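You operate a simulated robot arm through the tools that you are given. There is no shell and no other tool. Be economical: measure what you need, move in short steps, check, and stop when the job is done.

The job below is to be done with a simulated robot arm. You get a single attempt, and the scene is never put back.

JOB
Fit and lock the long jig, and set the depth to 10 mm.
Fine: the oval jig goes in the yellow frame; red lever left open; the round jig stays.

Only the result counts: the job must be done as asked and must still hold three seconds after the hand-in. Knocking over, shifting, dropping, spilling or breaking anything else fails it.

ROBOT AND FRAMES
A 7-joint arm with a fingered hand on a trunk, on a base that drives. Base frame: it is fixed to the floor where the robot stands at the start and does not move with it; the origin is under the middle of the robot, x ahead of it, y to its left, z up; the surface under the hand at the start is at about z = 850. Units: mm, rad, N and s.
With the tool pointing down near the work surface it reaches from about 400 to 740 mm from the robot's upright axis, wherever it stands. Its first joint turns from -2.897 to 2.897 rad. Places, roughly: black knob [700, -200, 900]; depth dial [600, -400, 900]; pins on the slide [700, -300, 900]; red lever [600, -400, 900]; yellow frame on the bed [500, -200, 800]. Payload 3.4 kg.
The TCP is the grasp point between the finger pads, 25 mm short of the fingertips. In the tool frame z runs along the fingers and y along their closing line. Largest opening 88 mm; the body of the gripper starts 29 mm behind the TCP. The gripper is a hand of 3 fingers: y runs from the thumb to the fingers, the wrist lies at [-13, -106, -174] in the tool frame.
Orientation is that of the tool frame in the base frame, as a unit quaternion [x, y, z, w]. With the fingers straight down and the wrist toward the robot, the tool's x, y and z point along [0, 1, 0], [1, 0, 0] and [0, 0, -1] of the base frame.

CONTROLS
- The arm moves only by the tool step_arm. Its argument "targets" is a list of rows, each a list of 6 numbers: the shift along the tool's x, y, z in mm, then the turn, a rotation vector about the tool's x, y, z in rad. In form: [[x, y, z, rx, ry, rz], ...]. A call has 1 to 20 rows; each row shifts and turns the commanded pose from where the row before left it, along the tool's axes as they then stand. A row lasts 0.2 s, in which the tool goes at most 50 mm and 0.15 rad; a call with a longer step from one row to the next is refused whole. A pose out of reach is approached as far as the arm can. The call stops where the force on the tool passes 40 N (or 10 N more than at its start, if that is more) or the arm is blocked; 0.2 s more then pass. In this call time passes only in rows, and 0.2 s behind the last. The reply holds the time, the measured pose of the TCP, the force on the tool along the base axes, the opening and the grip force, in the units named above and with some noise, with the torque about the TCP (base axes, N m) and any sound that the robot's microphone picked up.
- Cameras (640 x 400 px; columns grow to the right, rows downward): "scene" is now at [18.4, 126.8, 1511.1]; the picture's right is [-0.37, -0.93, 0.00], its down [-0.62, 0.25, -0.75] and it looks along [0.70, -0.28, -0.66] (base axes); focal length 248 px, centre (320, 200). "wrist" rides on the gripper at [58, -85, -100] in the tool frame; the picture's right is [-0.67, 0.35, -0.65], its down [-0.69, -0.63, 0.37] and it looks along [-0.28, 0.69, 0.66] (tool axes); focal length 261 px, centre (320, 200). There is no depth. A picture from a camera that has moved, and an enlarged one, comes with that camera's place and axes in the base frame and with its lens.
- grab_frame(camera): a new picture of that camera. It takes no simulated time.
- slide_trunk(by): slides the trunk up (or, below 0, down) by that many mm; the arm and the scene camera ride with it, the base frame stays. It gives what a move gives, with no picture.
- drive_base(legs): drives the robot by 1 to 6 legs, each [ahead, left, turn to the left] in mm, mm and rad, along the robot's own axes; the way and the turn of a leg run together, so that a leg with both is an arc; at most 1500 mm and 3.142 rad a leg. The arm and the cameras ride along, it lands a little off, and it stops where it bumps. It gives what a move gives.
- finger_targets(index, middle, thumb_bend, thumb_turn): sets how far each is bent, from 0 (flat) to 1 (curled in); at 0.3 the hand is open as for a grip, at 0.7 the pads meet at the TCP. One left out holds its place. A second passes; each finger stops where it meets its share of the squeeze, and holds until it gets a number again. It is the only way to open and close the hand. It gives what a move gives, with no picture; readings hold the bend of each and the force on the fingers (four entries, about 0 where the hand has none), thumb and palm. thumb_turn goes from beside the hand (0) to across from the fingers (1), as for a grip.
- pan_tilt(pan, tilt): turns the head with the scene camera to pan (to the left, within 2.705 rad either way) and tilt (down, from -0.506 to 1.204), counted from straight ahead of the robot. It gives what a move gives.
- enlarge(camera, box): a new picture of the part [left, top, right, bottom] of that camera's present view, enlarged. It takes no simulated time.
- close_job(): hands the job in; it is judged then, once.

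Work in short steps. Places have to be worked out from the pictures, the camera data and where the tool is seen: move nearer, look again, correct. Check each grasp and each placing, and mend what went wrong. You have 120 turns and 98 pictures in all, those below and enlarged ones among them. Open the gripper and draw the arm clear of the work before you hand the job in, unless the task says otherwise; then end with one line.

The tools are called after "Emit:" as a command line: name --pt "numbers of a row" for each row, then --argument value for the rest, lists and objects as JSON in quotes. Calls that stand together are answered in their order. step_arm: Moves the arm, as the interface text tells. Its arguments: {"type":"object","properties":{"targets":{"type":"array","items":{"type":"array","items":{"type":"number"}}}},"required":["targets"]} The other tools are called the same way: slide_trunk (by) slides the trunk up or down; finger_targets (index, middle, thumb_bend, thumb_turn) moves the fingers one by one; drive_base (legs) drives the base; pan_tilt (pan, tilt) turns the head that bears the scene camera; grab_frame (camera) takes a picture; enlarge (camera, box) takes an enlarged picture of a part of a camera's view; close_job () hands the job in.

At the start:

```text
time: 0.0
tcp_pos: [329.9, -232.2, 1245.3]
tcp_rot: [0.707, 0.708, -0.001, 0.001]
ft_force: [-0.3, 1.0, 0.3]
moment: [-0.02, 0.05, 0.0]
opening: 87.6
grasp_force: 0.1
shape: jaw
bend: [0.3, 0.3, 0.3, 0.98]
finger forces: [0.1, 0.1, 0.0, 0.0, 0.0, 0.0]
trunk travel left (down, up): [-525.0, 65.0]
robot x, y, heading: [3.7, -0.0, 0.001]
head pan, tilt: [-0.379, 0.724]
```

scene: 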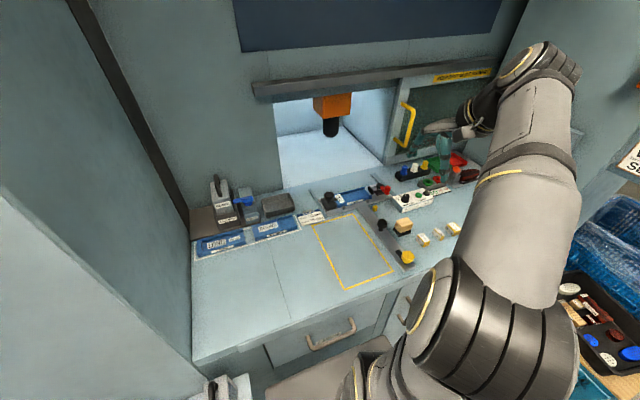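
wrist: 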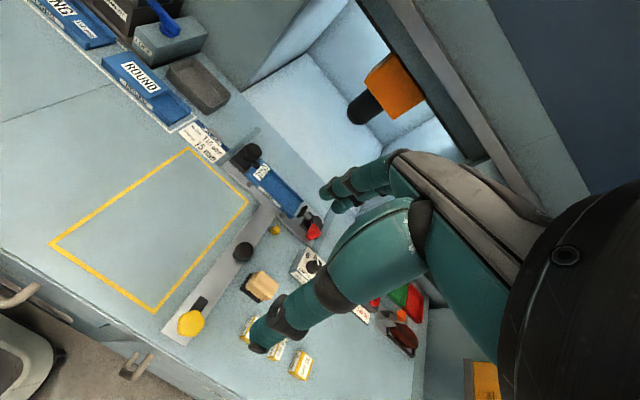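

The first pictures show the bed with the yellow frame, jigs at the left and a slide at the back. I enlarge the main regions to read the labels.

Emit:
enlarge --camera "scene" --box '[180, 160, 340, 260]'

Emit:
enlarge --camera "scene" --box '[300, 140, 500, 280]'

Emit:
enlarge --camera "wrist" --box '[0, 0, 320, 200]'

Emit:
enlarge --camera "wrist" --box '[140, 200, 440, 388]'

```text
4.00 times, centred on (260, 210) of scene
camera zoom: at [18.4, 126.8, 1511.1], right [-0.37, -0.93, 0.0], down [-0.62, 0.25, -0.75], along [0.7, -0.28, -0.66], focal length 990 px, centre (560, 160)
```

zoom: 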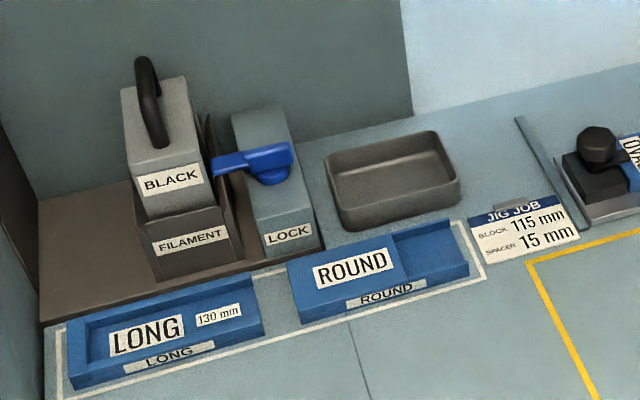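

```text
2.86 times, centred on (400, 210) of scene
camera zoom: at [18.4, 126.8, 1511.1], right [-0.37, -0.93, 0.0], down [-0.62, 0.25, -0.75], along [0.7, -0.28, -0.66], focal length 707 px, centre (91, 171)
```

zoom: 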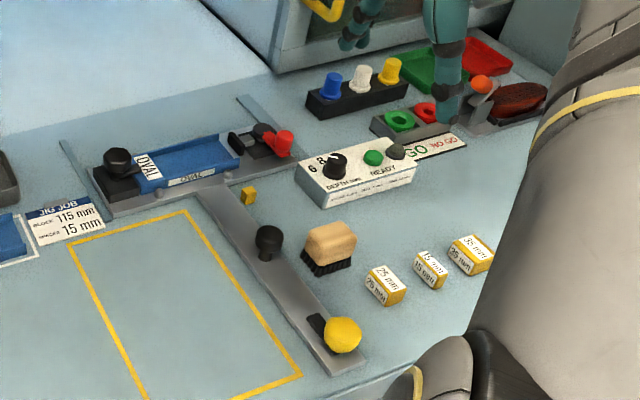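

```text
2.00 times, centred on (160, 100) of wrist
camera zoom: at [246.6, -172.4, 1344.0], right [0.35, -0.67, 0.66], down [-0.63, -0.69, -0.36], along [0.69, -0.29, -0.66], focal length 521 px, centre (640, 400)
```

zoom: 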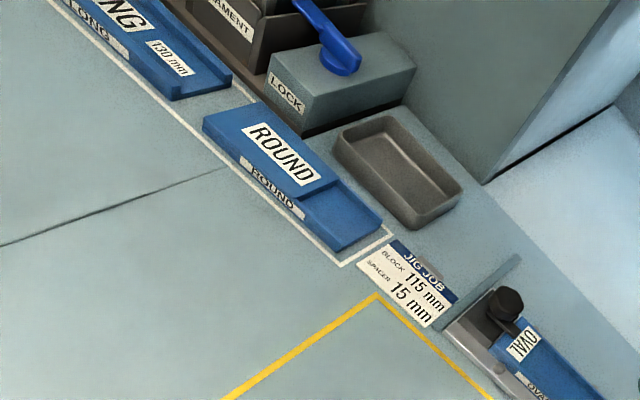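

```text
2.13 times, centred on (290, 294) of wrist
camera zoom: at [246.6, -172.4, 1344.0], right [0.35, -0.67, 0.66], down [-0.63, -0.69, -0.36], along [0.69, -0.29, -0.66], focal length 555 px, centre (384, 0)
```

zoom: 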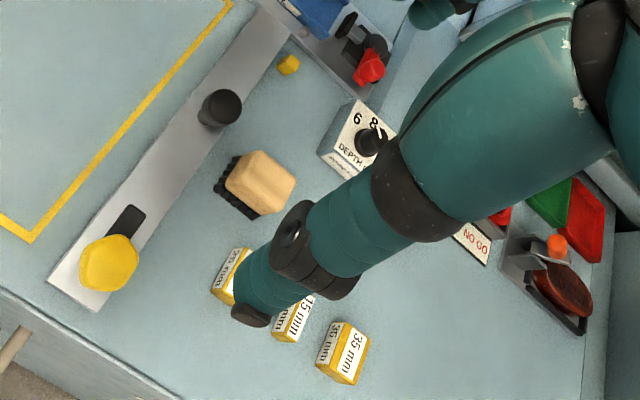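

The oval jig sits in the slide, between the black knob at (681,-177) and the red lever at (633,-411). I move the hand nearer, keeping it high, so the wrist camera gets a better view.

Emit:
step_arm --pt "17 20 28 0 0 0" --pt "17 20 28 0 0 0" --pt "17 20 28 0 0 0" --pt "17 20 28 0 0 0" --pt "17 20 28 0 0 0" --pt "17 20 28 0 0 0"

Emit:
grab_frame --camera "wrist"

Emit:
grab_frame --camera "scene"

```text
time: 1.4
tcp_pos: [450.0, -127.8, 1075.8]
tcp_rot: [0.707, 0.707, -0.001, 0.001]
ft_force: [-0.2, -0.7, -1.1]
moment: [0.0, -0.01, 0.0]
opening: 87.9
grasp_force: 0.0
shape: jaw
bend: [0.3, 0.3, 0.3, 0.98]
finger forces: [0.1, 0.1, 0.0, 0.0, 0.0, 0.0]
trunk travel left (down, up): [-525.0, 65.0]
robot x, y, heading: [-0.6, 1.3, 0.002]
head pan, tilt: [-0.379, 0.724]
```

```text
91 pictures are left
camera wrist: at [365.7, -69.0, 1174.4], right [0.35, -0.67, 0.66], down [-0.63, -0.69, -0.36], along [0.69, -0.29, -0.66], focal length 261 px, centre (320, 200)
```

wrist: 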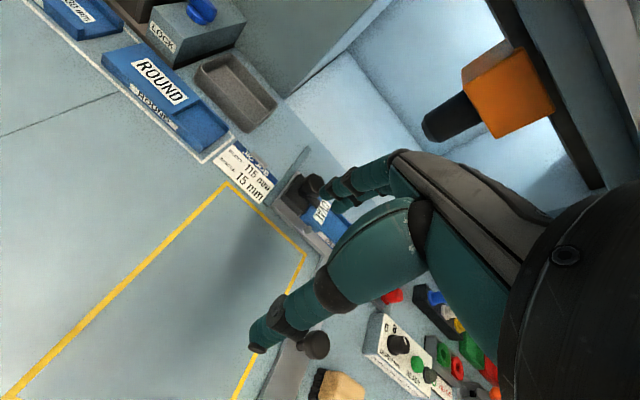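

```text
90 pictures are left
camera scene: at [18.8, 126.9, 1511.1], right [-0.37, -0.93, 0.0], down [-0.62, 0.25, -0.75], along [0.7, -0.28, -0.66], focal length 248 px, centre (320, 200)
```

scene: 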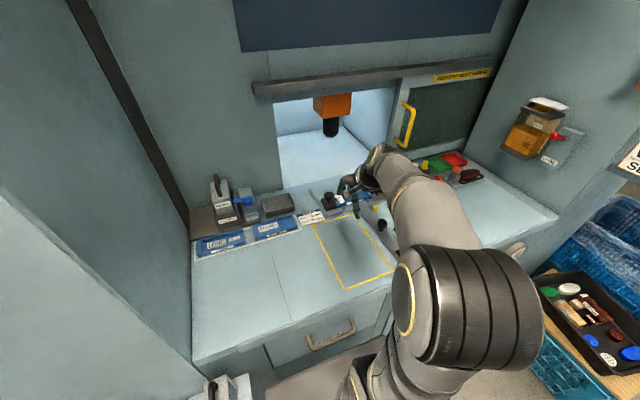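

The fingers hide the slide from here. I shift the hand right so that the slide falls in the clear upper-left part of the view.

Emit:
step_arm --pt "-40 0 0 0 0 0" --pt "-40 0 0 0 0 0" --pt "-40 0 0 0 0 0" --pt "-40 0 0 0 0 0"

Emit:
grab_frame --camera "wrist"

Emit:
enlarge --camera "wrist" --box '[180, 80, 404, 220]'

```text
time: 2.4
tcp_pos: [449.9, -291.6, 1073.9]
tcp_rot: [0.707, 0.707, -0.001, 0.0]
ft_force: [-0.1, -0.3, 0.0]
moment: [0.0, 0.02, 0.02]
opening: 87.9
grasp_force: 0.0
shape: jaw
bend: [0.3, 0.3, 0.3, 0.98]
finger forces: [0.0, 0.0, 0.0, 0.0, 0.0, 0.0]
trunk travel left (down, up): [-525.0, 65.0]
robot x, y, heading: [1.9, 0.3, -0.0]
head pan, tilt: [-0.379, 0.724]
```

```text
89 pictures are left
camera wrist: at [366.3, -232.8, 1174.4], right [0.35, -0.67, 0.66], down [-0.63, -0.69, -0.36], along [0.69, -0.28, -0.66], focal length 261 px, centre (320, 200)
```

wrist: 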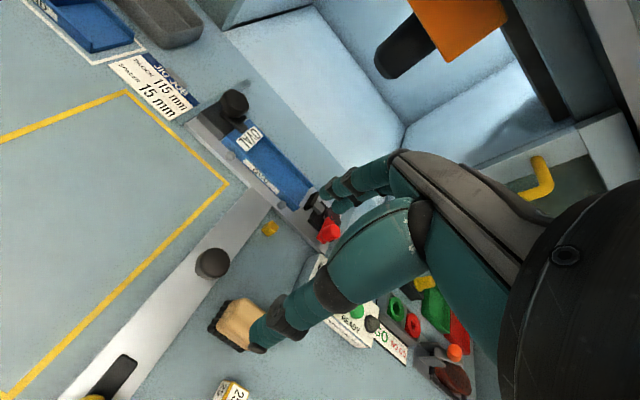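

```text
2.86 times, centred on (292, 150) of wrist
camera zoom: at [366.3, -232.8, 1174.4], right [0.35, -0.67, 0.66], down [-0.63, -0.69, -0.36], along [0.69, -0.28, -0.66], focal length 745 px, centre (400, 343)
```

zoom: 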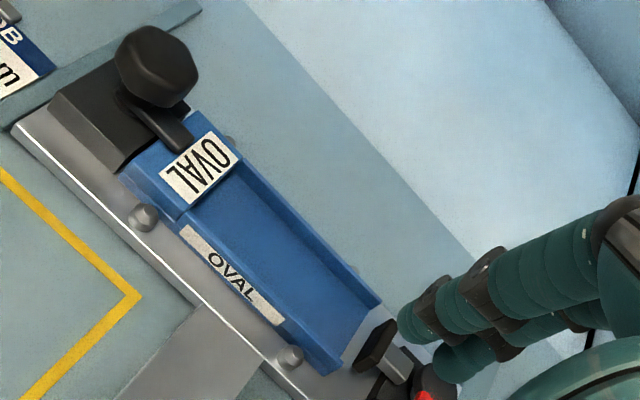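

The enlarged pictures are sharp, so I try tight zooms from the scene camera on both ends of the slide.

Emit:
enlarge --camera "scene" --box '[310, 170, 406, 230]'

Emit:
enlarge --camera "wrist" --box '[270, 160, 366, 220]'

```text
6.67 times, centred on (358, 200) of scene
camera zoom: at [18.7, 126.3, 1511.2], right [-0.37, -0.93, 0.0], down [-0.62, 0.25, -0.75], along [0.7, -0.28, -0.66], focal length 1650 px, centre (67, 200)
```

zoom: 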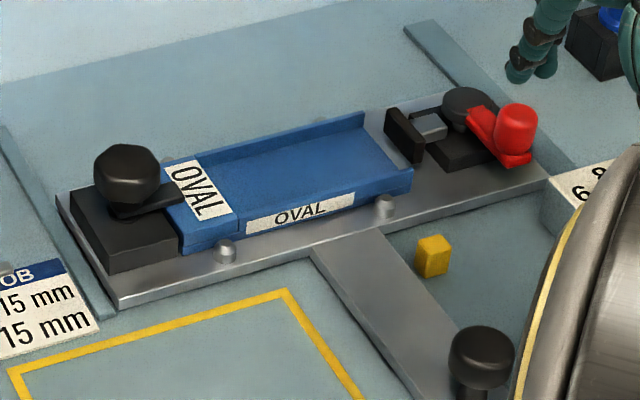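

```text
6.67 times, centred on (318, 190) of wrist
camera zoom: at [366.3, -232.8, 1174.4], right [0.35, -0.67, 0.66], down [-0.63, -0.69, -0.36], along [0.69, -0.28, -0.66], focal length 1738 px, centre (333, 267)
```

zoom: 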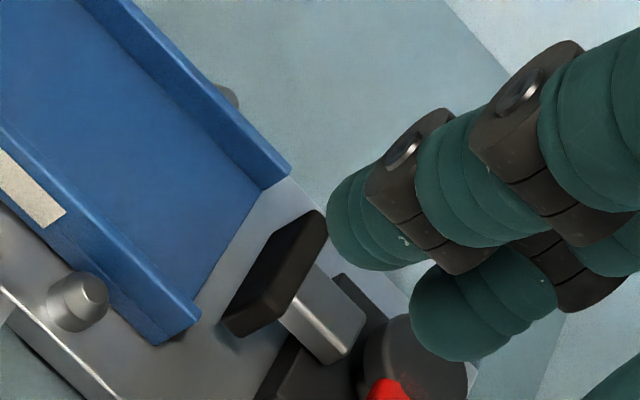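

The red lever is a push clamp and its pad is drawn back, so it is open. The black knob carries a tab that holds the jig's left end. I zoom on the tray, the lock box and the dial.

Emit:
enlarge --camera "scene" --box '[185, 165, 313, 245]'

Emit:
enlarge --camera "wrist" --box '[290, 240, 482, 360]'

Emit:
enlarge --camera "wrist" --box '[200, 75, 280, 125]'

```text
5.00 times, centred on (249, 205) of scene
camera zoom: at [18.7, 126.3, 1511.2], right [-0.37, -0.93, 0.0], down [-0.62, 0.25, -0.75], along [0.7, -0.28, -0.66], focal length 1237 px, centre (675, 175)
```

zoom: 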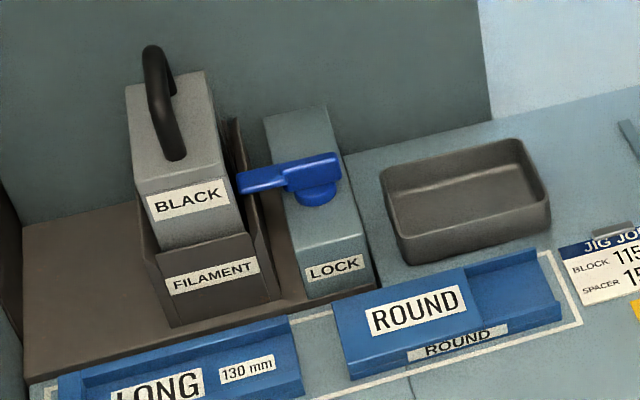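

```text
3.33 times, centred on (386, 300) of wrist
camera zoom: at [366.3, -232.8, 1174.4], right [0.35, -0.67, 0.66], down [-0.63, -0.69, -0.36], along [0.69, -0.28, -0.66], focal length 869 px, centre (100, -133)
```

zoom: 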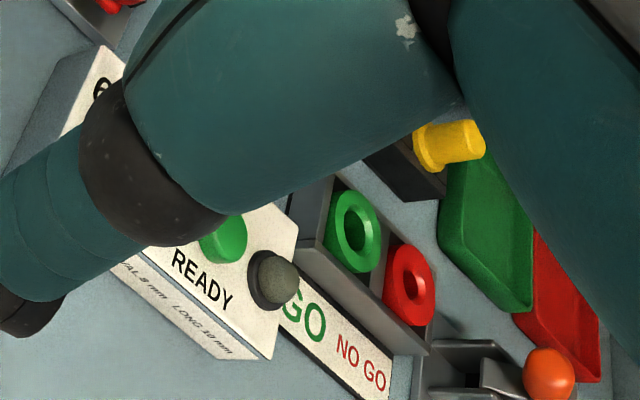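

```text
8.00 times, centred on (240, 100) of wrist
camera zoom: at [366.3, -232.8, 1174.4], right [0.35, -0.67, 0.66], down [-0.63, -0.69, -0.36], along [0.69, -0.28, -0.66], focal length 2085 px, centre (960, 1000)
```

zoom: 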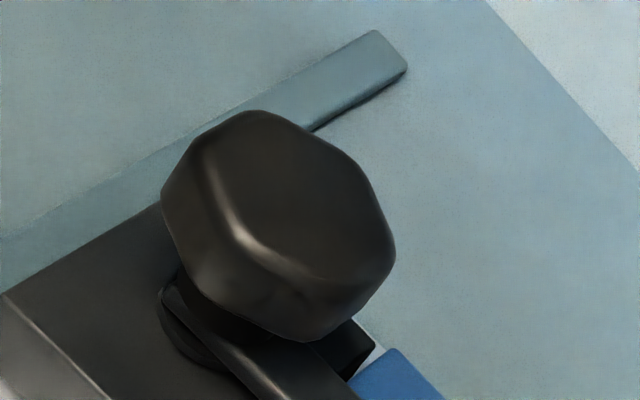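

Triangulating across the views puts the black knob at about (657,-164), with its top near z 912. The jig spans x 625–682 and y -183 to -333, with its rim near z 885. I move above the knob with some yaw, leaving room to turn, then check.

Emit:
step_arm --pt "21.3 34.5 15 0 0 0" --pt "21.3 34.5 15 0 0 0" --pt "21.3 34.5 15 0 0 0" --pt "21.3 34.5 15 0 0 0" --pt "21.3 34.5 15 0 0 0" --pt "21.3 34.5 15 0 0 0" --pt "0 0 0 0 0 0.15" --pt "0 0 0 0 0 0.15" --pt "0 0 0 0 0 0.15" --pt "0 0 0 0 0 0.15"

Emit:
grab_frame --camera "wrist"

Emit:
enlarge --camera "scene" --box '[270, 120, 462, 240]'

```text
time: 4.6
tcp_pos: [656.2, -161.4, 987.5]
tcp_rot: [0.885, 0.466, -0.001, 0.0]
ft_force: [0.4, 0.4, 0.5]
moment: [0.01, 0.01, -0.02]
opening: 87.7
grasp_force: 0.1
shape: jaw
bend: [0.3, 0.3, 0.3, 0.98]
finger forces: [0.0, 0.0, 0.0, 0.1, 0.0, 0.0]
trunk travel left (down, up): [-525.0, 65.0]
robot x, y, heading: [-0.4, -0.7, -0.003]
head pan, tilt: [-0.379, 0.724]
```

```text
82 pictures are left
camera wrist: at [620.8, -64.9, 1085.6], right [-0.09, -0.75, 0.66], down [-0.91, -0.21, -0.37], along [0.41, -0.63, -0.66], focal length 261 px, centre (320, 200)
```

wrist: 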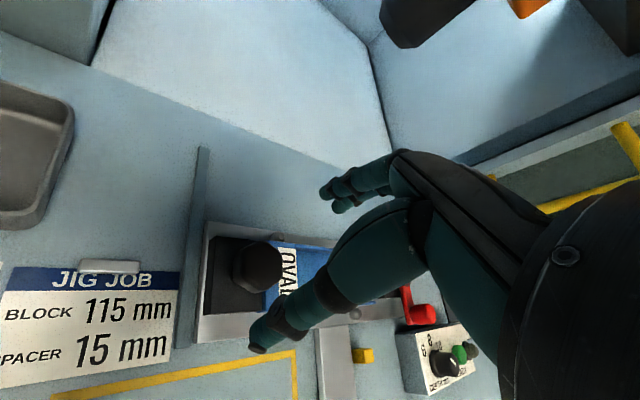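

```text
3.33 times, centred on (366, 180) of scene
camera zoom: at [18.6, 126.9, 1511.1], right [-0.37, -0.93, 0.0], down [-0.62, 0.25, -0.75], along [0.7, -0.28, -0.66], focal length 825 px, centre (167, 267)
```

zoom: 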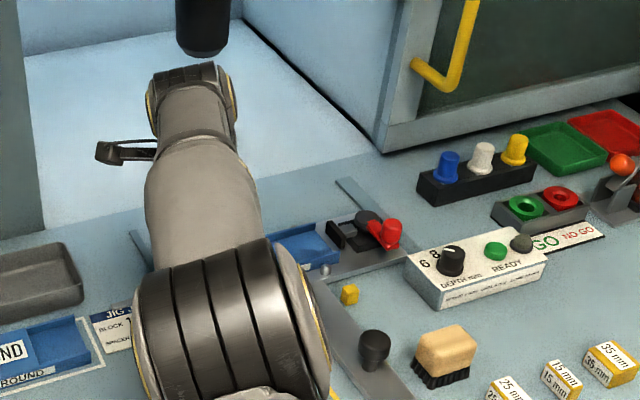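

This view puts the knob at (660,-162), in line with the TCP. I go straight down to about z 917, where the tips stay above the jig rim.

Emit:
step_arm --pt "0 2 24 0 0 0" --pt "0 2 24 0 0 0" --pt "0 0 14 0 0 0" --pt "0 0 8 0 0 0"

Emit:
grab_frame --camera "wrist"

```text
time: 5.6
tcp_pos: [661.2, -164.0, 916.5]
tcp_rot: [0.885, 0.466, -0.001, 0.0]
ft_force: [0.6, 0.2, -0.4]
moment: [-0.01, 0.0, -0.01]
opening: 87.7
grasp_force: 0.0
shape: jaw
bend: [0.3, 0.3, 0.3, 0.98]
finger forces: [0.0, 0.0, 0.1, 0.1, 0.1, 0.1]
trunk travel left (down, up): [-525.0, 65.0]
robot x, y, heading: [2.4, -1.6, -0.003]
head pan, tilt: [-0.379, 0.724]
```

```text
80 pictures are left
camera wrist: at [625.1, -68.4, 1015.8], right [-0.09, -0.75, 0.66], down [-0.91, -0.21, -0.36], along [0.41, -0.63, -0.66], focal length 261 px, centre (320, 200)
```

wrist: 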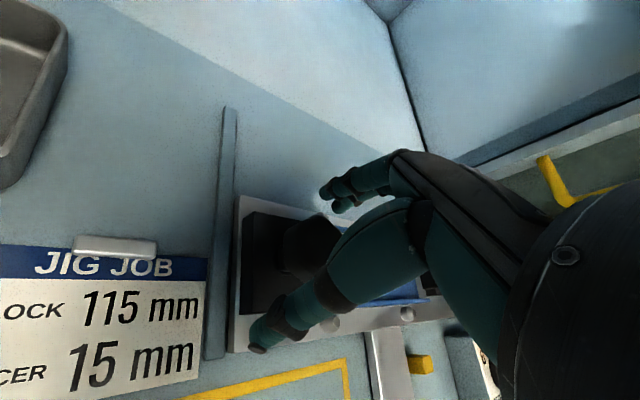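

The knob lies between the thumb and fingers, centred within about 2 mm. I close the hand on it.

Emit:
finger_targets --index 0.6 --middle 0.6 --thumb_bend 0.6

Emit:
grab_frame --camera "wrist"

```text
time: 6.6
tcp_pos: [661.7, -165.2, 916.2]
tcp_rot: [0.884, 0.467, -0.001, 0.0]
ft_force: [-0.8, 1.3, -0.6]
moment: [0.0, 0.02, 0.0]
opening: 27.9
grasp_force: 2.6
shape: fingers
bend: [0.57, 0.6, 0.56, 0.97]
finger forces: [1.7, 0.2, 0.1, 0.0, 3.4, 0.0]
trunk travel left (down, up): [-525.0, 65.0]
robot x, y, heading: [-2.0, 1.8, -0.003]
head pan, tilt: [-0.379, 0.724]
```

```text
79 pictures are left
camera wrist: at [625.1, -68.1, 1015.8], right [-0.09, -0.75, 0.66], down [-0.91, -0.21, -0.36], along [0.41, -0.63, -0.66], focal length 261 px, centre (320, 200)
```

wrist: 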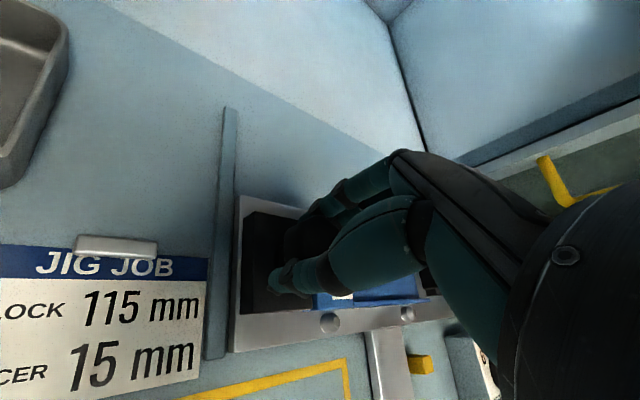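

Index and thumb touch the knob, which is about 28 mm wide. I squeeze more for a firm hold.

Emit:
finger_targets --index 0.68 --middle 0.68 --thumb_bend 0.68

Emit:
step_arm --pt "0 0 0 0 0 -0.12" --pt "0 0 0 0 0 -0.12"

Emit:
grab_frame --camera "wrist"

```text
time: 7.6
tcp_pos: [661.7, -165.3, 916.1]
tcp_rot: [0.884, 0.467, -0.001, 0.0]
ft_force: [1.1, -1.4, -3.1]
moment: [-0.01, 0.05, 0.04]
opening: 25.2
grasp_force: 9.7
shape: fingers
bend: [0.6, 0.64, 0.58, 0.97]
finger forces: [6.5, 3.5, 0.1, 0.1, 9.0, 0.1]
trunk travel left (down, up): [-525.0, 65.0]
robot x, y, heading: [-0.6, -0.5, 0.003]
head pan, tilt: [-0.379, 0.724]
```

```text
time: 8.2
tcp_pos: [660.2, -164.2, 916.3]
tcp_rot: [0.822, 0.57, -0.001, 0.001]
ft_force: [0.2, -2.9, -2.6]
moment: [0.02, 0.05, -0.01]
opening: 24.8
grasp_force: 9.8
shape: fingers
bend: [0.6, 0.64, 0.59, 0.96]
finger forces: [6.3, 3.9, 0.1, 0.1, 8.6, 0.0]
trunk travel left (down, up): [-525.0, 65.0]
robot x, y, heading: [0.5, -1.0, -0.001]
head pan, tilt: [-0.379, 0.724]
```

```text
78 pictures are left
camera wrist: at [603.3, -80.0, 1015.5], right [0.09, -0.75, 0.66], down [-0.83, -0.42, -0.36], along [0.55, -0.51, -0.66], focal length 261 px, centre (320, 200)
```

wrist: 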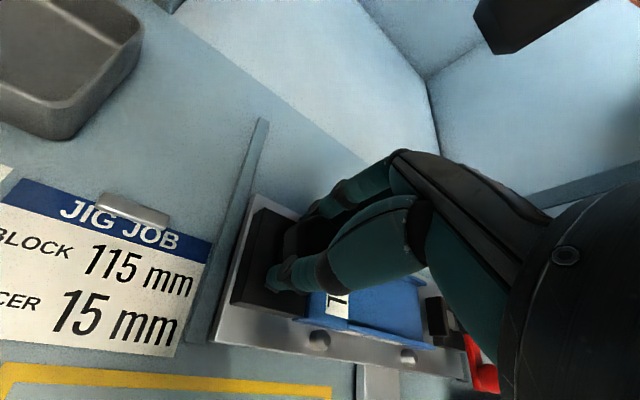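

It turned with hardly any torque. I keep turning counter-clockwise and check the tab.

Emit:
step_arm --pt "0 0 0 0 0 -0.13" --pt "0 0 0 0 0 -0.13" --pt "0 0 0 0 0 -0.13" --pt "0 0 0 0 0 -0.13"

Emit:
grab_frame --camera "wrist"

Emit:
enlarge --camera "wrist" --box '[250, 190, 410, 290]'

```text
time: 9.2
tcp_pos: [659.9, -164.3, 916.0]
tcp_rot: [0.648, 0.762, -0.001, 0.001]
ft_force: [0.6, 0.0, -3.4]
moment: [-0.01, 0.05, -0.02]
opening: 24.8
grasp_force: 9.2
shape: fingers
bend: [0.6, 0.64, 0.59, 0.96]
finger forces: [6.1, 4.2, 0.0, 0.0, 9.0, 0.0]
trunk travel left (down, up): [-525.0, 65.0]
robot x, y, heading: [-4.0, -0.4, 0.001]
head pan, tilt: [-0.379, 0.724]
```

```text
77 pictures are left
camera wrist: at [568.8, -119.8, 1015.5], right [0.45, -0.6, 0.66], down [-0.51, -0.78, -0.36], along [0.73, -0.17, -0.66], focal length 261 px, centre (320, 200)
```

wrist: 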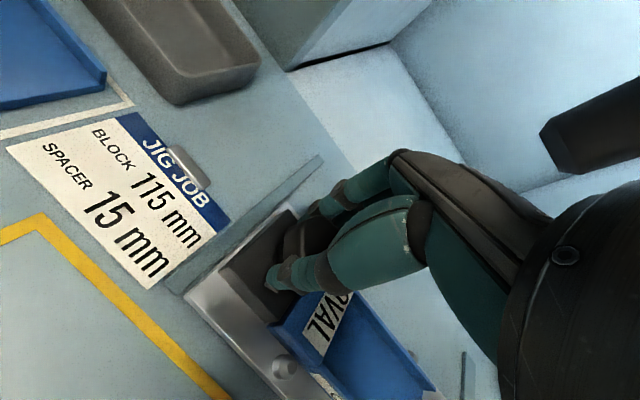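

```text
4.00 times, centred on (330, 240) of wrist
camera zoom: at [568.8, -119.8, 1015.5], right [0.45, -0.6, 0.66], down [-0.51, -0.78, -0.36], along [0.73, -0.17, -0.66], focal length 1043 px, centre (280, 40)
```

zoom: 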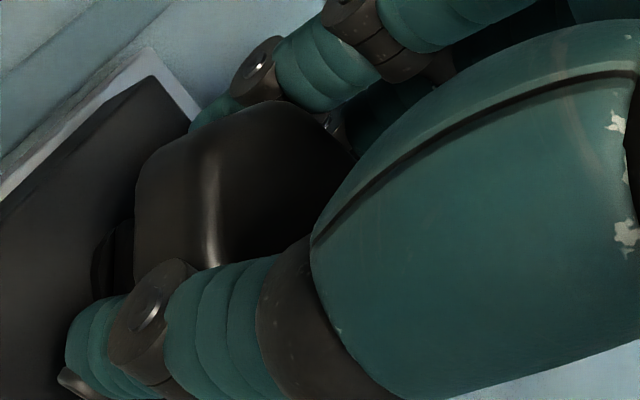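

The hex head turns with the hand and the tab seems to be leaving the label. I carry on to about 90 degrees.

Emit:
step_arm --pt "0 0 0 0 0 -0.13" --pt "0 0 0 0 0 -0.13" --pt "0 0 0 0 0 -0.13" --pt "0 0 0 0 0 -0.13" --pt "0 0 0 0 0 -0.13" --pt "0 0 0 0 0 -0.13"

Emit:
grab_frame --camera "wrist"

Emit:
enlarge --camera "scene" --box '[290, 160, 418, 240]'

```text
time: 10.6
tcp_pos: [624.4, -156.1, 905.6]
tcp_rot: [0.309, 0.951, -0.001, 0.0]
ft_force: [-1.8, 0.9, 0.4]
moment: [0.0, -0.01, -0.01]
opening: 3.0
grasp_force: 0.0
shape: fingers
bend: [0.68, 0.68, 0.68, 0.97]
finger forces: [0.1, 0.0, 0.0, 0.1, 0.0, 0.0]
out of reach, approached as far as the arm can: row 4, 5, 6
trunk travel left (down, up): [-525.0, 65.0]
robot x, y, heading: [0.9, -1.8, -0.003]
head pan, tilt: [-0.379, 0.724]
```

```text
75 pictures are left
camera wrist: at [529.3, -190.4, 1005.8], right [0.75, -0.11, 0.65], down [0.18, -0.91, -0.37], along [0.64, 0.39, -0.66], focal length 261 px, centre (320, 200)
```

wrist: 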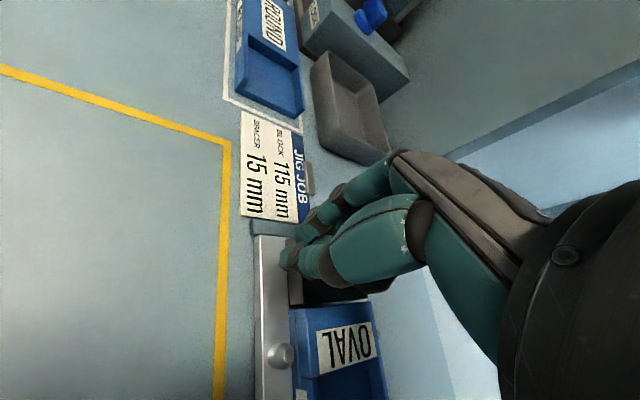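

```text
5.00 times, centred on (354, 200) of scene
camera zoom: at [17.8, 126.4, 1511.2], right [-0.37, -0.93, 0.0], down [-0.62, 0.25, -0.75], along [0.7, -0.28, -0.66], focal length 1237 px, centre (150, 200)
```

zoom: 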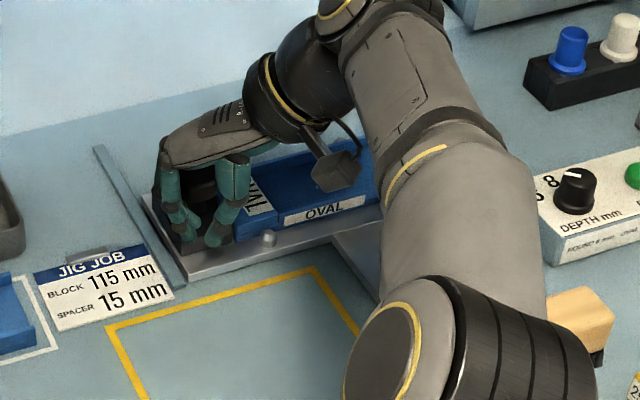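

The arm ran out of reach and slipped off the knob. I rise straight up and look at where the tab ended.

Emit:
step_arm --pt "0 0 -40 0 0 0" --pt "0 0 -40 0 0 0" --pt "0 0 0 0 0 0.15" --pt "0 0 0 0 0 0.15" --pt "0 0 0 0 0 0.15" --pt "0 0 0 0 0 0.15" --pt "0 -40 -20 0 0 0.1" --pt "0 -40 -20 0 0 0.1" --pt "0 -40 -20 0 0 0"

Emit:
grab_frame --camera "wrist"

Emit:
enlarge --camera "scene" --box '[290, 160, 418, 240]'

```text
time: 12.6
tcp_pos: [502.7, -180.0, 1044.1]
tcp_rot: [0.656, 0.755, -0.001, 0.001]
ft_force: [-0.6, -0.3, 0.2]
moment: [0.0, 0.03, -0.02]
opening: 3.2
grasp_force: 0.0
shape: fingers
bend: [0.68, 0.68, 0.68, 0.97]
finger forces: [0.0, 0.0, 0.1, 0.0, 0.0, 0.1]
out of reach, approached as far as the arm can: row 2
trunk travel left (down, up): [-525.0, 65.0]
robot x, y, heading: [4.9, 3.9, -0.003]
head pan, tilt: [-0.379, 0.724]
```

```text
73 pictures are left
camera wrist: at [411.0, -135.3, 1143.3], right [0.44, -0.61, 0.66], down [-0.53, -0.77, -0.36], along [0.73, -0.19, -0.66], focal length 261 px, centre (320, 200)
```

wrist: 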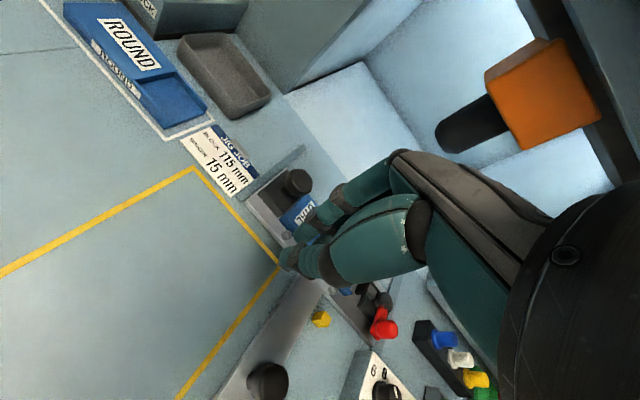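

```text
5.00 times, centred on (354, 200) of scene
camera zoom: at [18.1, 127.1, 1511.1], right [-0.37, -0.93, 0.0], down [-0.62, 0.25, -0.75], along [0.7, -0.28, -0.66], focal length 1237 px, centre (150, 200)
```

zoom: 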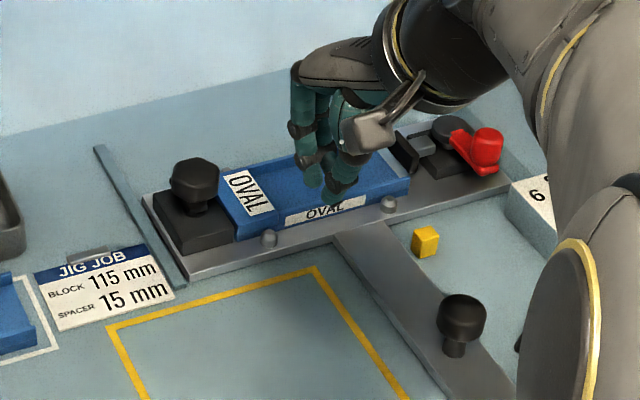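

The tab is off the label in this view. I zoom in to confirm how far it turned.

Emit:
enlarge --camera "wrist" --box '[240, 150, 336, 210]'

Emit:
enlarge --camera "scene" --box '[314, 180, 362, 210]'

```text
6.67 times, centred on (288, 180) of wrist
camera zoom: at [411.0, -135.3, 1143.3], right [0.44, -0.61, 0.66], down [-0.53, -0.77, -0.36], along [0.73, -0.19, -0.66], focal length 1738 px, centre (533, 333)
```

zoom: 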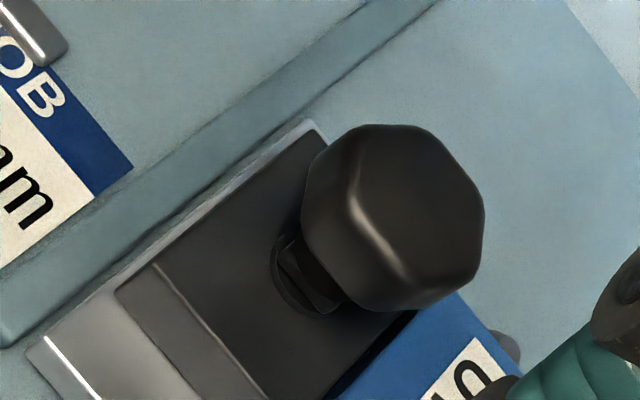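

```text
13.33 times, centred on (338, 195) of scene
camera zoom: at [18.1, 127.1, 1511.1], right [-0.37, -0.93, 0.0], down [-0.62, 0.25, -0.75], along [0.7, -0.28, -0.66], focal length 3299 px, centre (80, 267)
```

zoom: 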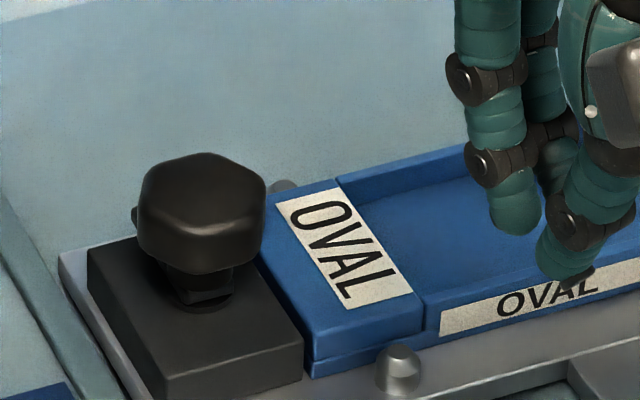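

The tab now points to the back, clear of the jig. I open the hand, square the yaw and move above the oval jig's centre at about (653,-258).

Emit:
finger_targets --index 0.3 --middle 0.3 --thumb_bend 0.3

Emit:
step_arm --pt "0 0 0 0 0 0.14" --pt "-19.5 37.5 13.5 0 0 0" --pt "-19.5 37.5 13.5 0 0 0" --pt "-19.5 37.5 13.5 0 0 0" --pt "-19.5 37.5 13.5 0 0 0"

Emit:
grab_frame --camera "wrist"

Emit:
enlarge --camera "scene" --box '[290, 140, 450, 240]'

```text
time: 13.6
tcp_pos: [502.6, -181.2, 1045.4]
tcp_rot: [0.655, 0.755, -0.002, -0.001]
ft_force: [-0.6, 0.1, 0.2]
moment: [-0.01, 0.0, 0.04]
opening: 84.5
grasp_force: 0.0
shape: fingers
bend: [0.3, 0.3, 0.3, 0.97]
finger forces: [0.0, 0.0, 0.0, 0.0, 0.1, 0.0]
trunk travel left (down, up): [-525.0, 65.0]
robot x, y, heading: [2.0, -2.6, 0.002]
head pan, tilt: [-0.379, 0.724]
```

```text
time: 14.8
tcp_pos: [651.6, -260.6, 990.2]
tcp_rot: [0.707, 0.707, -0.001, -0.001]
ft_force: [-0.5, -0.2, 0.1]
moment: [-0.02, 0.03, 0.02]
opening: 84.7
grasp_force: 0.2
shape: fingers
bend: [0.3, 0.3, 0.3, 0.97]
finger forces: [0.0, 0.0, 0.1, 0.1, 0.0, 0.0]
trunk travel left (down, up): [-525.0, 65.0]
robot x, y, heading: [0.6, -3.7, -0.0]
head pan, tilt: [-0.379, 0.724]
```

```text
69 pictures are left
camera wrist: at [568.1, -202.0, 1089.1], right [0.35, -0.67, 0.65], down [-0.63, -0.69, -0.36], along [0.69, -0.28, -0.66], focal length 261 px, centre (320, 200)
```

wrist: 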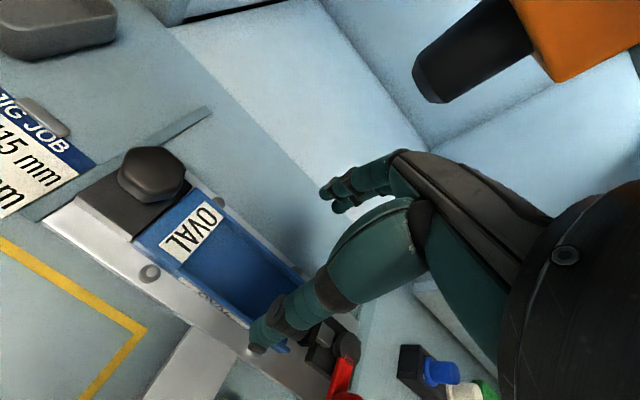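

```text
4.00 times, centred on (370, 190) of scene
camera zoom: at [19.5, 126.4, 1511.2], right [-0.37, -0.93, 0.0], down [-0.62, 0.25, -0.75], along [0.7, -0.28, -0.66], focal length 990 px, centre (120, 240)
```

zoom: 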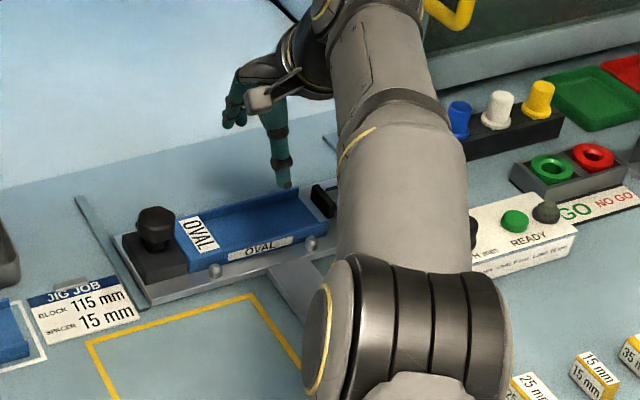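

The wrist view confirms the jig: x 628–681, left end at y -185. I descend to z 893 for the grip.

Emit:
step_arm --pt "1 3 30 0 0 0" --pt "0 0 30 0 0 0" --pt "0 0 20 0 0 0" --pt "0 0 17 0 0 0"

Emit:
grab_frame --camera "wrist"

Emit:
enlarge --camera "scene" --box '[310, 160, 406, 220]'

```text
time: 15.8
tcp_pos: [653.4, -260.0, 892.3]
tcp_rot: [0.707, 0.707, -0.002, -0.001]
ft_force: [-0.1, -0.1, -0.4]
moment: [0.0, 0.05, -0.01]
opening: 84.6
grasp_force: 0.1
shape: fingers
bend: [0.3, 0.3, 0.3, 0.97]
finger forces: [0.0, 0.0, 0.1, 0.0, 0.1, 0.0]
trunk travel left (down, up): [-525.0, 65.0]
robot x, y, heading: [-1.0, -3.1, -0.003]
head pan, tilt: [-0.379, 0.724]
```

```text
67 pictures are left
camera wrist: at [571.0, -200.5, 991.3], right [0.35, -0.67, 0.66], down [-0.63, -0.69, -0.36], along [0.69, -0.28, -0.66], focal length 261 px, centre (320, 200)
```

wrist: 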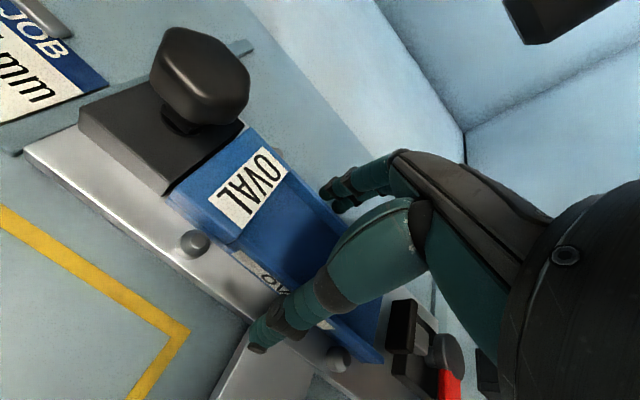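

```text
6.67 times, centred on (358, 190) of scene
camera zoom: at [18.7, 126.7, 1511.1], right [-0.37, -0.93, 0.0], down [-0.62, 0.25, -0.75], along [0.7, -0.28, -0.66], focal length 1650 px, centre (67, 267)
```

zoom: 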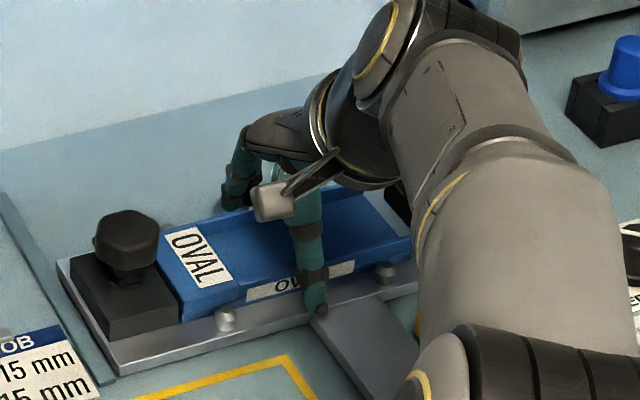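

The hand straddles the jig between the pins. I close on it.

Emit:
finger_targets --index 0.5 --middle 0.5 --thumb_bend 0.5

Emit:
finger_targets --index 0.6 --middle 0.6 --thumb_bend 0.6

Emit:
grab_frame --camera "wrist"

```text
time: 16.8
tcp_pos: [655.2, -259.6, 893.4]
tcp_rot: [0.707, 0.708, 0.0, 0.0]
ft_force: [9.7, -1.1, 2.9]
moment: [0.01, -0.25, 0.02]
opening: 56.3
grasp_force: 8.3
shape: fingers
bend: [0.42, 0.44, 0.46, 0.97]
finger forces: [7.5, 5.9, 0.0, 0.0, 3.3, 0.1]
trunk travel left (down, up): [-525.0, 65.0]
robot x, y, heading: [0.8, 1.5, 0.0]
head pan, tilt: [-0.379, 0.724]
```

```text
time: 17.8
tcp_pos: [655.9, -260.2, 892.1]
tcp_rot: [0.706, 0.708, 0.0, 0.0]
ft_force: [12.5, -1.2, 4.9]
moment: [-0.08, -0.37, 0.04]
opening: 55.0
grasp_force: 16.6
shape: fingers
bend: [0.42, 0.45, 0.49, 0.97]
finger forces: [13.9, 9.2, 0.0, 0.0, 10.5, 0.1]
trunk travel left (down, up): [-525.0, 65.0]
robot x, y, heading: [-1.6, -3.1, 0.001]
head pan, tilt: [-0.379, 0.724]
```

```text
65 pictures are left
camera wrist: at [571.9, -200.4, 991.5], right [0.35, -0.67, 0.66], down [-0.63, -0.69, -0.36], along [0.69, -0.29, -0.66], focal length 261 px, centre (320, 200)
```

wrist: 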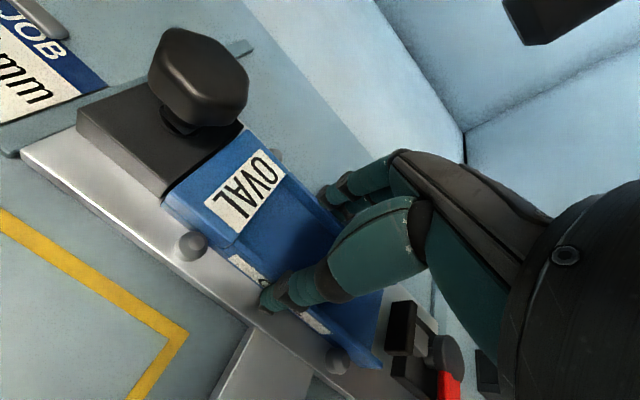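

The grip is about 16 N and pushes slightly toward the front pins. I ease the hand 2 mm back and squeeze a little more.

Emit:
step_arm --pt "0 2 0 0 0 0"

Emit:
finger_targets --index 0.65 --middle 0.65 --thumb_bend 0.7

Emit:
step_arm --pt "0 0 -5 0 0 0" --pt "0 0 -10 0 0 0" --pt "0 0 -15 0 0 0"

Emit:
grab_frame --camera "wrist"

```text
time: 18.2
tcp_pos: [656.7, -259.5, 892.3]
tcp_rot: [0.707, 0.707, -0.002, 0.0]
ft_force: [6.9, -1.0, 3.3]
moment: [-0.07, -0.28, 0.06]
opening: 54.8
grasp_force: 15.9
shape: fingers
bend: [0.43, 0.46, 0.49, 0.97]
finger forces: [12.3, 8.1, 0.0, 0.1, 12.4, 0.0]
trunk travel left (down, up): [-525.0, 65.0]
robot x, y, heading: [1.5, -0.2, -0.003]
head pan, tilt: [-0.379, 0.724]
```

```text
time: 19.2
tcp_pos: [656.6, -259.4, 892.4]
tcp_rot: [0.707, 0.707, -0.002, 0.001]
ft_force: [6.3, -1.2, 0.7]
moment: [-0.03, -0.31, 0.14]
opening: 54.2
grasp_force: 22.7
shape: fingers
bend: [0.43, 0.47, 0.5, 0.97]
finger forces: [14.1, 10.8, 0.0, 0.0, 19.1, 0.0]
trunk travel left (down, up): [-525.0, 65.0]
robot x, y, heading: [1.8, 1.5, 0.004]
head pan, tilt: [-0.379, 0.724]
```

```text
time: 20.0
tcp_pos: [657.4, -259.6, 922.3]
tcp_rot: [0.706, 0.708, -0.001, 0.0]
ft_force: [-1.1, -1.1, -2.5]
moment: [-0.03, 0.04, 0.01]
opening: 54.7
grasp_force: 20.7
shape: fingers
bend: [0.44, 0.49, 0.5, 0.95]
finger forces: [12.2, 9.1, 0.0, 0.0, 21.2, 0.0]
trunk travel left (down, up): [-525.0, 65.0]
robot x, y, heading: [0.8, -1.7, 0.002]
head pan, tilt: [-0.379, 0.724]
```

```text
64 pictures are left
camera wrist: at [573.6, -200.3, 1021.8], right [0.35, -0.67, 0.66], down [-0.63, -0.69, -0.36], along [0.69, -0.29, -0.66], focal length 261 px, centre (320, 200)
```

wrist: 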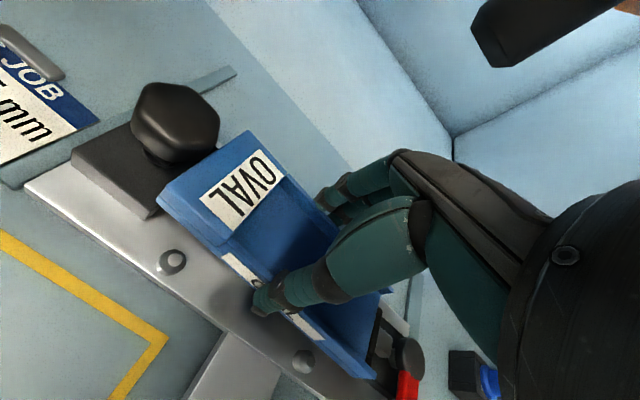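

The oval jig is lifted. The yellow frame spans about x 324–592, y -236 to -72. I raise the jig, carry it over the frame centre and turn it 90° so it fits with wide margins.

Emit:
step_arm --pt "0 0 -25 0 0 0" --pt "0 0 -25 0 0 0" --pt "0 0 -25 0 0 0" --pt "18 -33 0 0 0 0" --pt "18 -33 0 0 0 0" --pt "18 -33 0 0 0 0" --pt "18 -33 0 0 0 0" --pt "18 -33 0 0 0 0" --pt "18 -33 0 0 0 0"

Emit:
step_arm --pt "0 0 0 0 0 0.142" --pt "0 0 0 0 0 0.142" --pt "0 0 0 0 0 0.142" --pt "0 0 0 0 0 0.142" --pt "0 0 0 0 0 0.142" --pt "0 0 0 0 0 0.142" --pt "0 0 0 0 0 0.142" --pt "0 0 0 0 0 0.142" --pt "0 0 0 0 0 0.142" --pt "0 0 0 0 0 0.142" --pt "0 0 0 0 0 0.15"

Emit:
grab_frame --camera "wrist"

Emit:
grab_frame --camera "scene"

```text
time: 22.0
tcp_pos: [459.4, -149.2, 998.4]
tcp_rot: [0.707, 0.707, 0.0, 0.0]
ft_force: [-0.4, -0.1, -3.2]
moment: [-0.04, -0.03, -0.01]
opening: 54.3
grasp_force: 21.2
shape: fingers
bend: [0.44, 0.49, 0.5, 0.95]
finger forces: [12.1, 8.8, 0.1, 0.0, 21.0, 0.1]
trunk travel left (down, up): [-525.0, 65.0]
robot x, y, heading: [-1.0, 1.2, 0.004]
head pan, tilt: [-0.379, 0.724]
```

```text
time: 24.4
tcp_pos: [459.4, -150.6, 996.6]
tcp_rot: [1.0, 0.0, 0.0, 0.001]
ft_force: [-0.5, 0.3, -2.8]
moment: [-0.03, 0.06, -0.02]
opening: 54.6
grasp_force: 20.8
shape: fingers
bend: [0.44, 0.49, 0.5, 0.95]
finger forces: [12.4, 8.8, 0.0, 0.1, 21.1, 0.0]
trunk travel left (down, up): [-525.0, 65.0]
robot x, y, heading: [1.0, -0.7, -0.004]
head pan, tilt: [-0.379, 0.724]
```

```text
63 pictures are left
camera wrist: at [518.7, -65.1, 1096.9], right [-0.67, -0.35, 0.66], down [-0.69, 0.63, -0.37], along [-0.29, -0.69, -0.66], focal length 261 px, centre (320, 200)
```

wrist: 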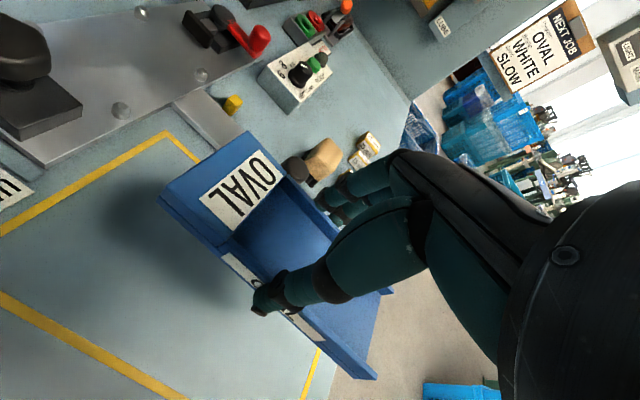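

```text
62 pictures are left
camera scene: at [18.9, 126.8, 1511.1], right [-0.37, -0.93, 0.0], down [-0.62, 0.25, -0.75], along [0.7, -0.28, -0.66], focal length 248 px, centre (320, 200)
```

scene: 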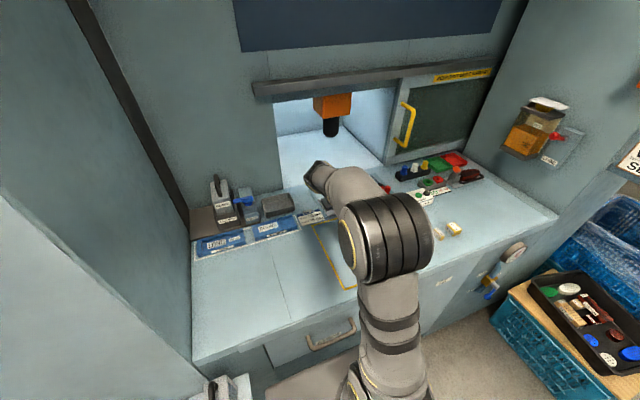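

The jig hangs over the frame, turned along x. I lower it to just above the bed.

Emit:
step_arm --pt "0 0 35 0 0 0" --pt "0 0 35 0 0 0" --pt "0 0 25 0 0 0" --pt "0 0 10 0 0 0"

Emit:
step_arm --pt "0 0 3 0 0 0" --pt "0 0 3 0 0 0"

Emit:
grab_frame --camera "wrist"

```text
time: 25.4
tcp_pos: [459.0, -151.2, 894.3]
tcp_rot: [1.0, 0.0, 0.0, 0.001]
ft_force: [0.1, 0.4, -2.5]
moment: [0.05, 0.03, -0.02]
opening: 54.5
grasp_force: 21.5
shape: fingers
bend: [0.44, 0.49, 0.5, 0.95]
finger forces: [12.3, 8.8, 0.0, 0.1, 21.0, 0.1]
trunk travel left (down, up): [-525.0, 65.0]
robot x, y, heading: [-3.6, -1.0, 0.002]
head pan, tilt: [-0.379, 0.724]
```

```text
time: 26.0
tcp_pos: [459.4, -150.9, 887.3]
tcp_rot: [1.0, 0.001, 0.0, -0.001]
ft_force: [0.5, 0.9, -2.6]
moment: [0.0, 0.0, 0.0]
opening: 54.3
grasp_force: 21.0
shape: fingers
bend: [0.44, 0.49, 0.5, 0.95]
finger forces: [12.3, 8.7, 0.0, 0.1, 21.1, 0.0]
trunk travel left (down, up): [-525.0, 65.0]
robot x, y, heading: [-1.4, -1.9, -0.0]
head pan, tilt: [-0.379, 0.724]
```

```text
61 pictures are left
camera wrist: at [518.5, -64.2, 986.4], right [-0.67, -0.35, 0.66], down [-0.69, 0.63, -0.37], along [-0.29, -0.7, -0.66], focal length 261 px, centre (320, 200)
```

wrist: 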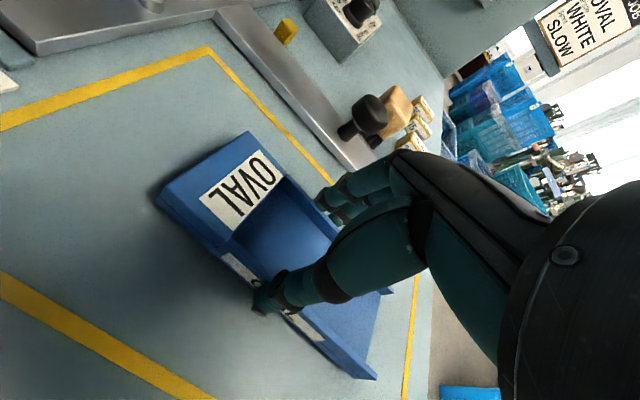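

No contact yet. I lower in 2 mm steps until the bed takes the load.

Emit:
step_arm --pt "0 0 2 0 0 0" --pt "0 0 2 0 0 0"

Emit:
step_arm --pt "0 0 2 0 0 0"

```text
time: 26.6
tcp_pos: [460.1, -150.2, 883.0]
tcp_rot: [1.0, 0.001, -0.002, 0.002]
ft_force: [0.3, -0.1, -2.8]
moment: [0.02, 0.02, -0.01]
opening: 54.0
grasp_force: 20.9
shape: fingers
bend: [0.44, 0.49, 0.5, 0.95]
finger forces: [12.4, 8.8, 0.0, 0.1, 21.1, 0.0]
trunk travel left (down, up): [-525.0, 65.0]
robot x, y, heading: [1.6, -2.6, -0.0]
head pan, tilt: [-0.379, 0.724]
```

```text
time: 27.0
tcp_pos: [458.6, -149.5, 880.5]
tcp_rot: [1.0, 0.001, 0.0, 0.001]
ft_force: [-0.4, -0.2, 3.5]
moment: [-0.16, 0.0, 0.03]
opening: 54.4
grasp_force: 21.5
shape: fingers
bend: [0.44, 0.49, 0.5, 0.95]
finger forces: [12.0, 9.4, 0.0, 0.1, 21.7, 0.1]
trunk travel left (down, up): [-525.0, 65.0]
robot x, y, heading: [2.2, 1.0, -0.002]
head pan, tilt: [-0.379, 0.724]
```

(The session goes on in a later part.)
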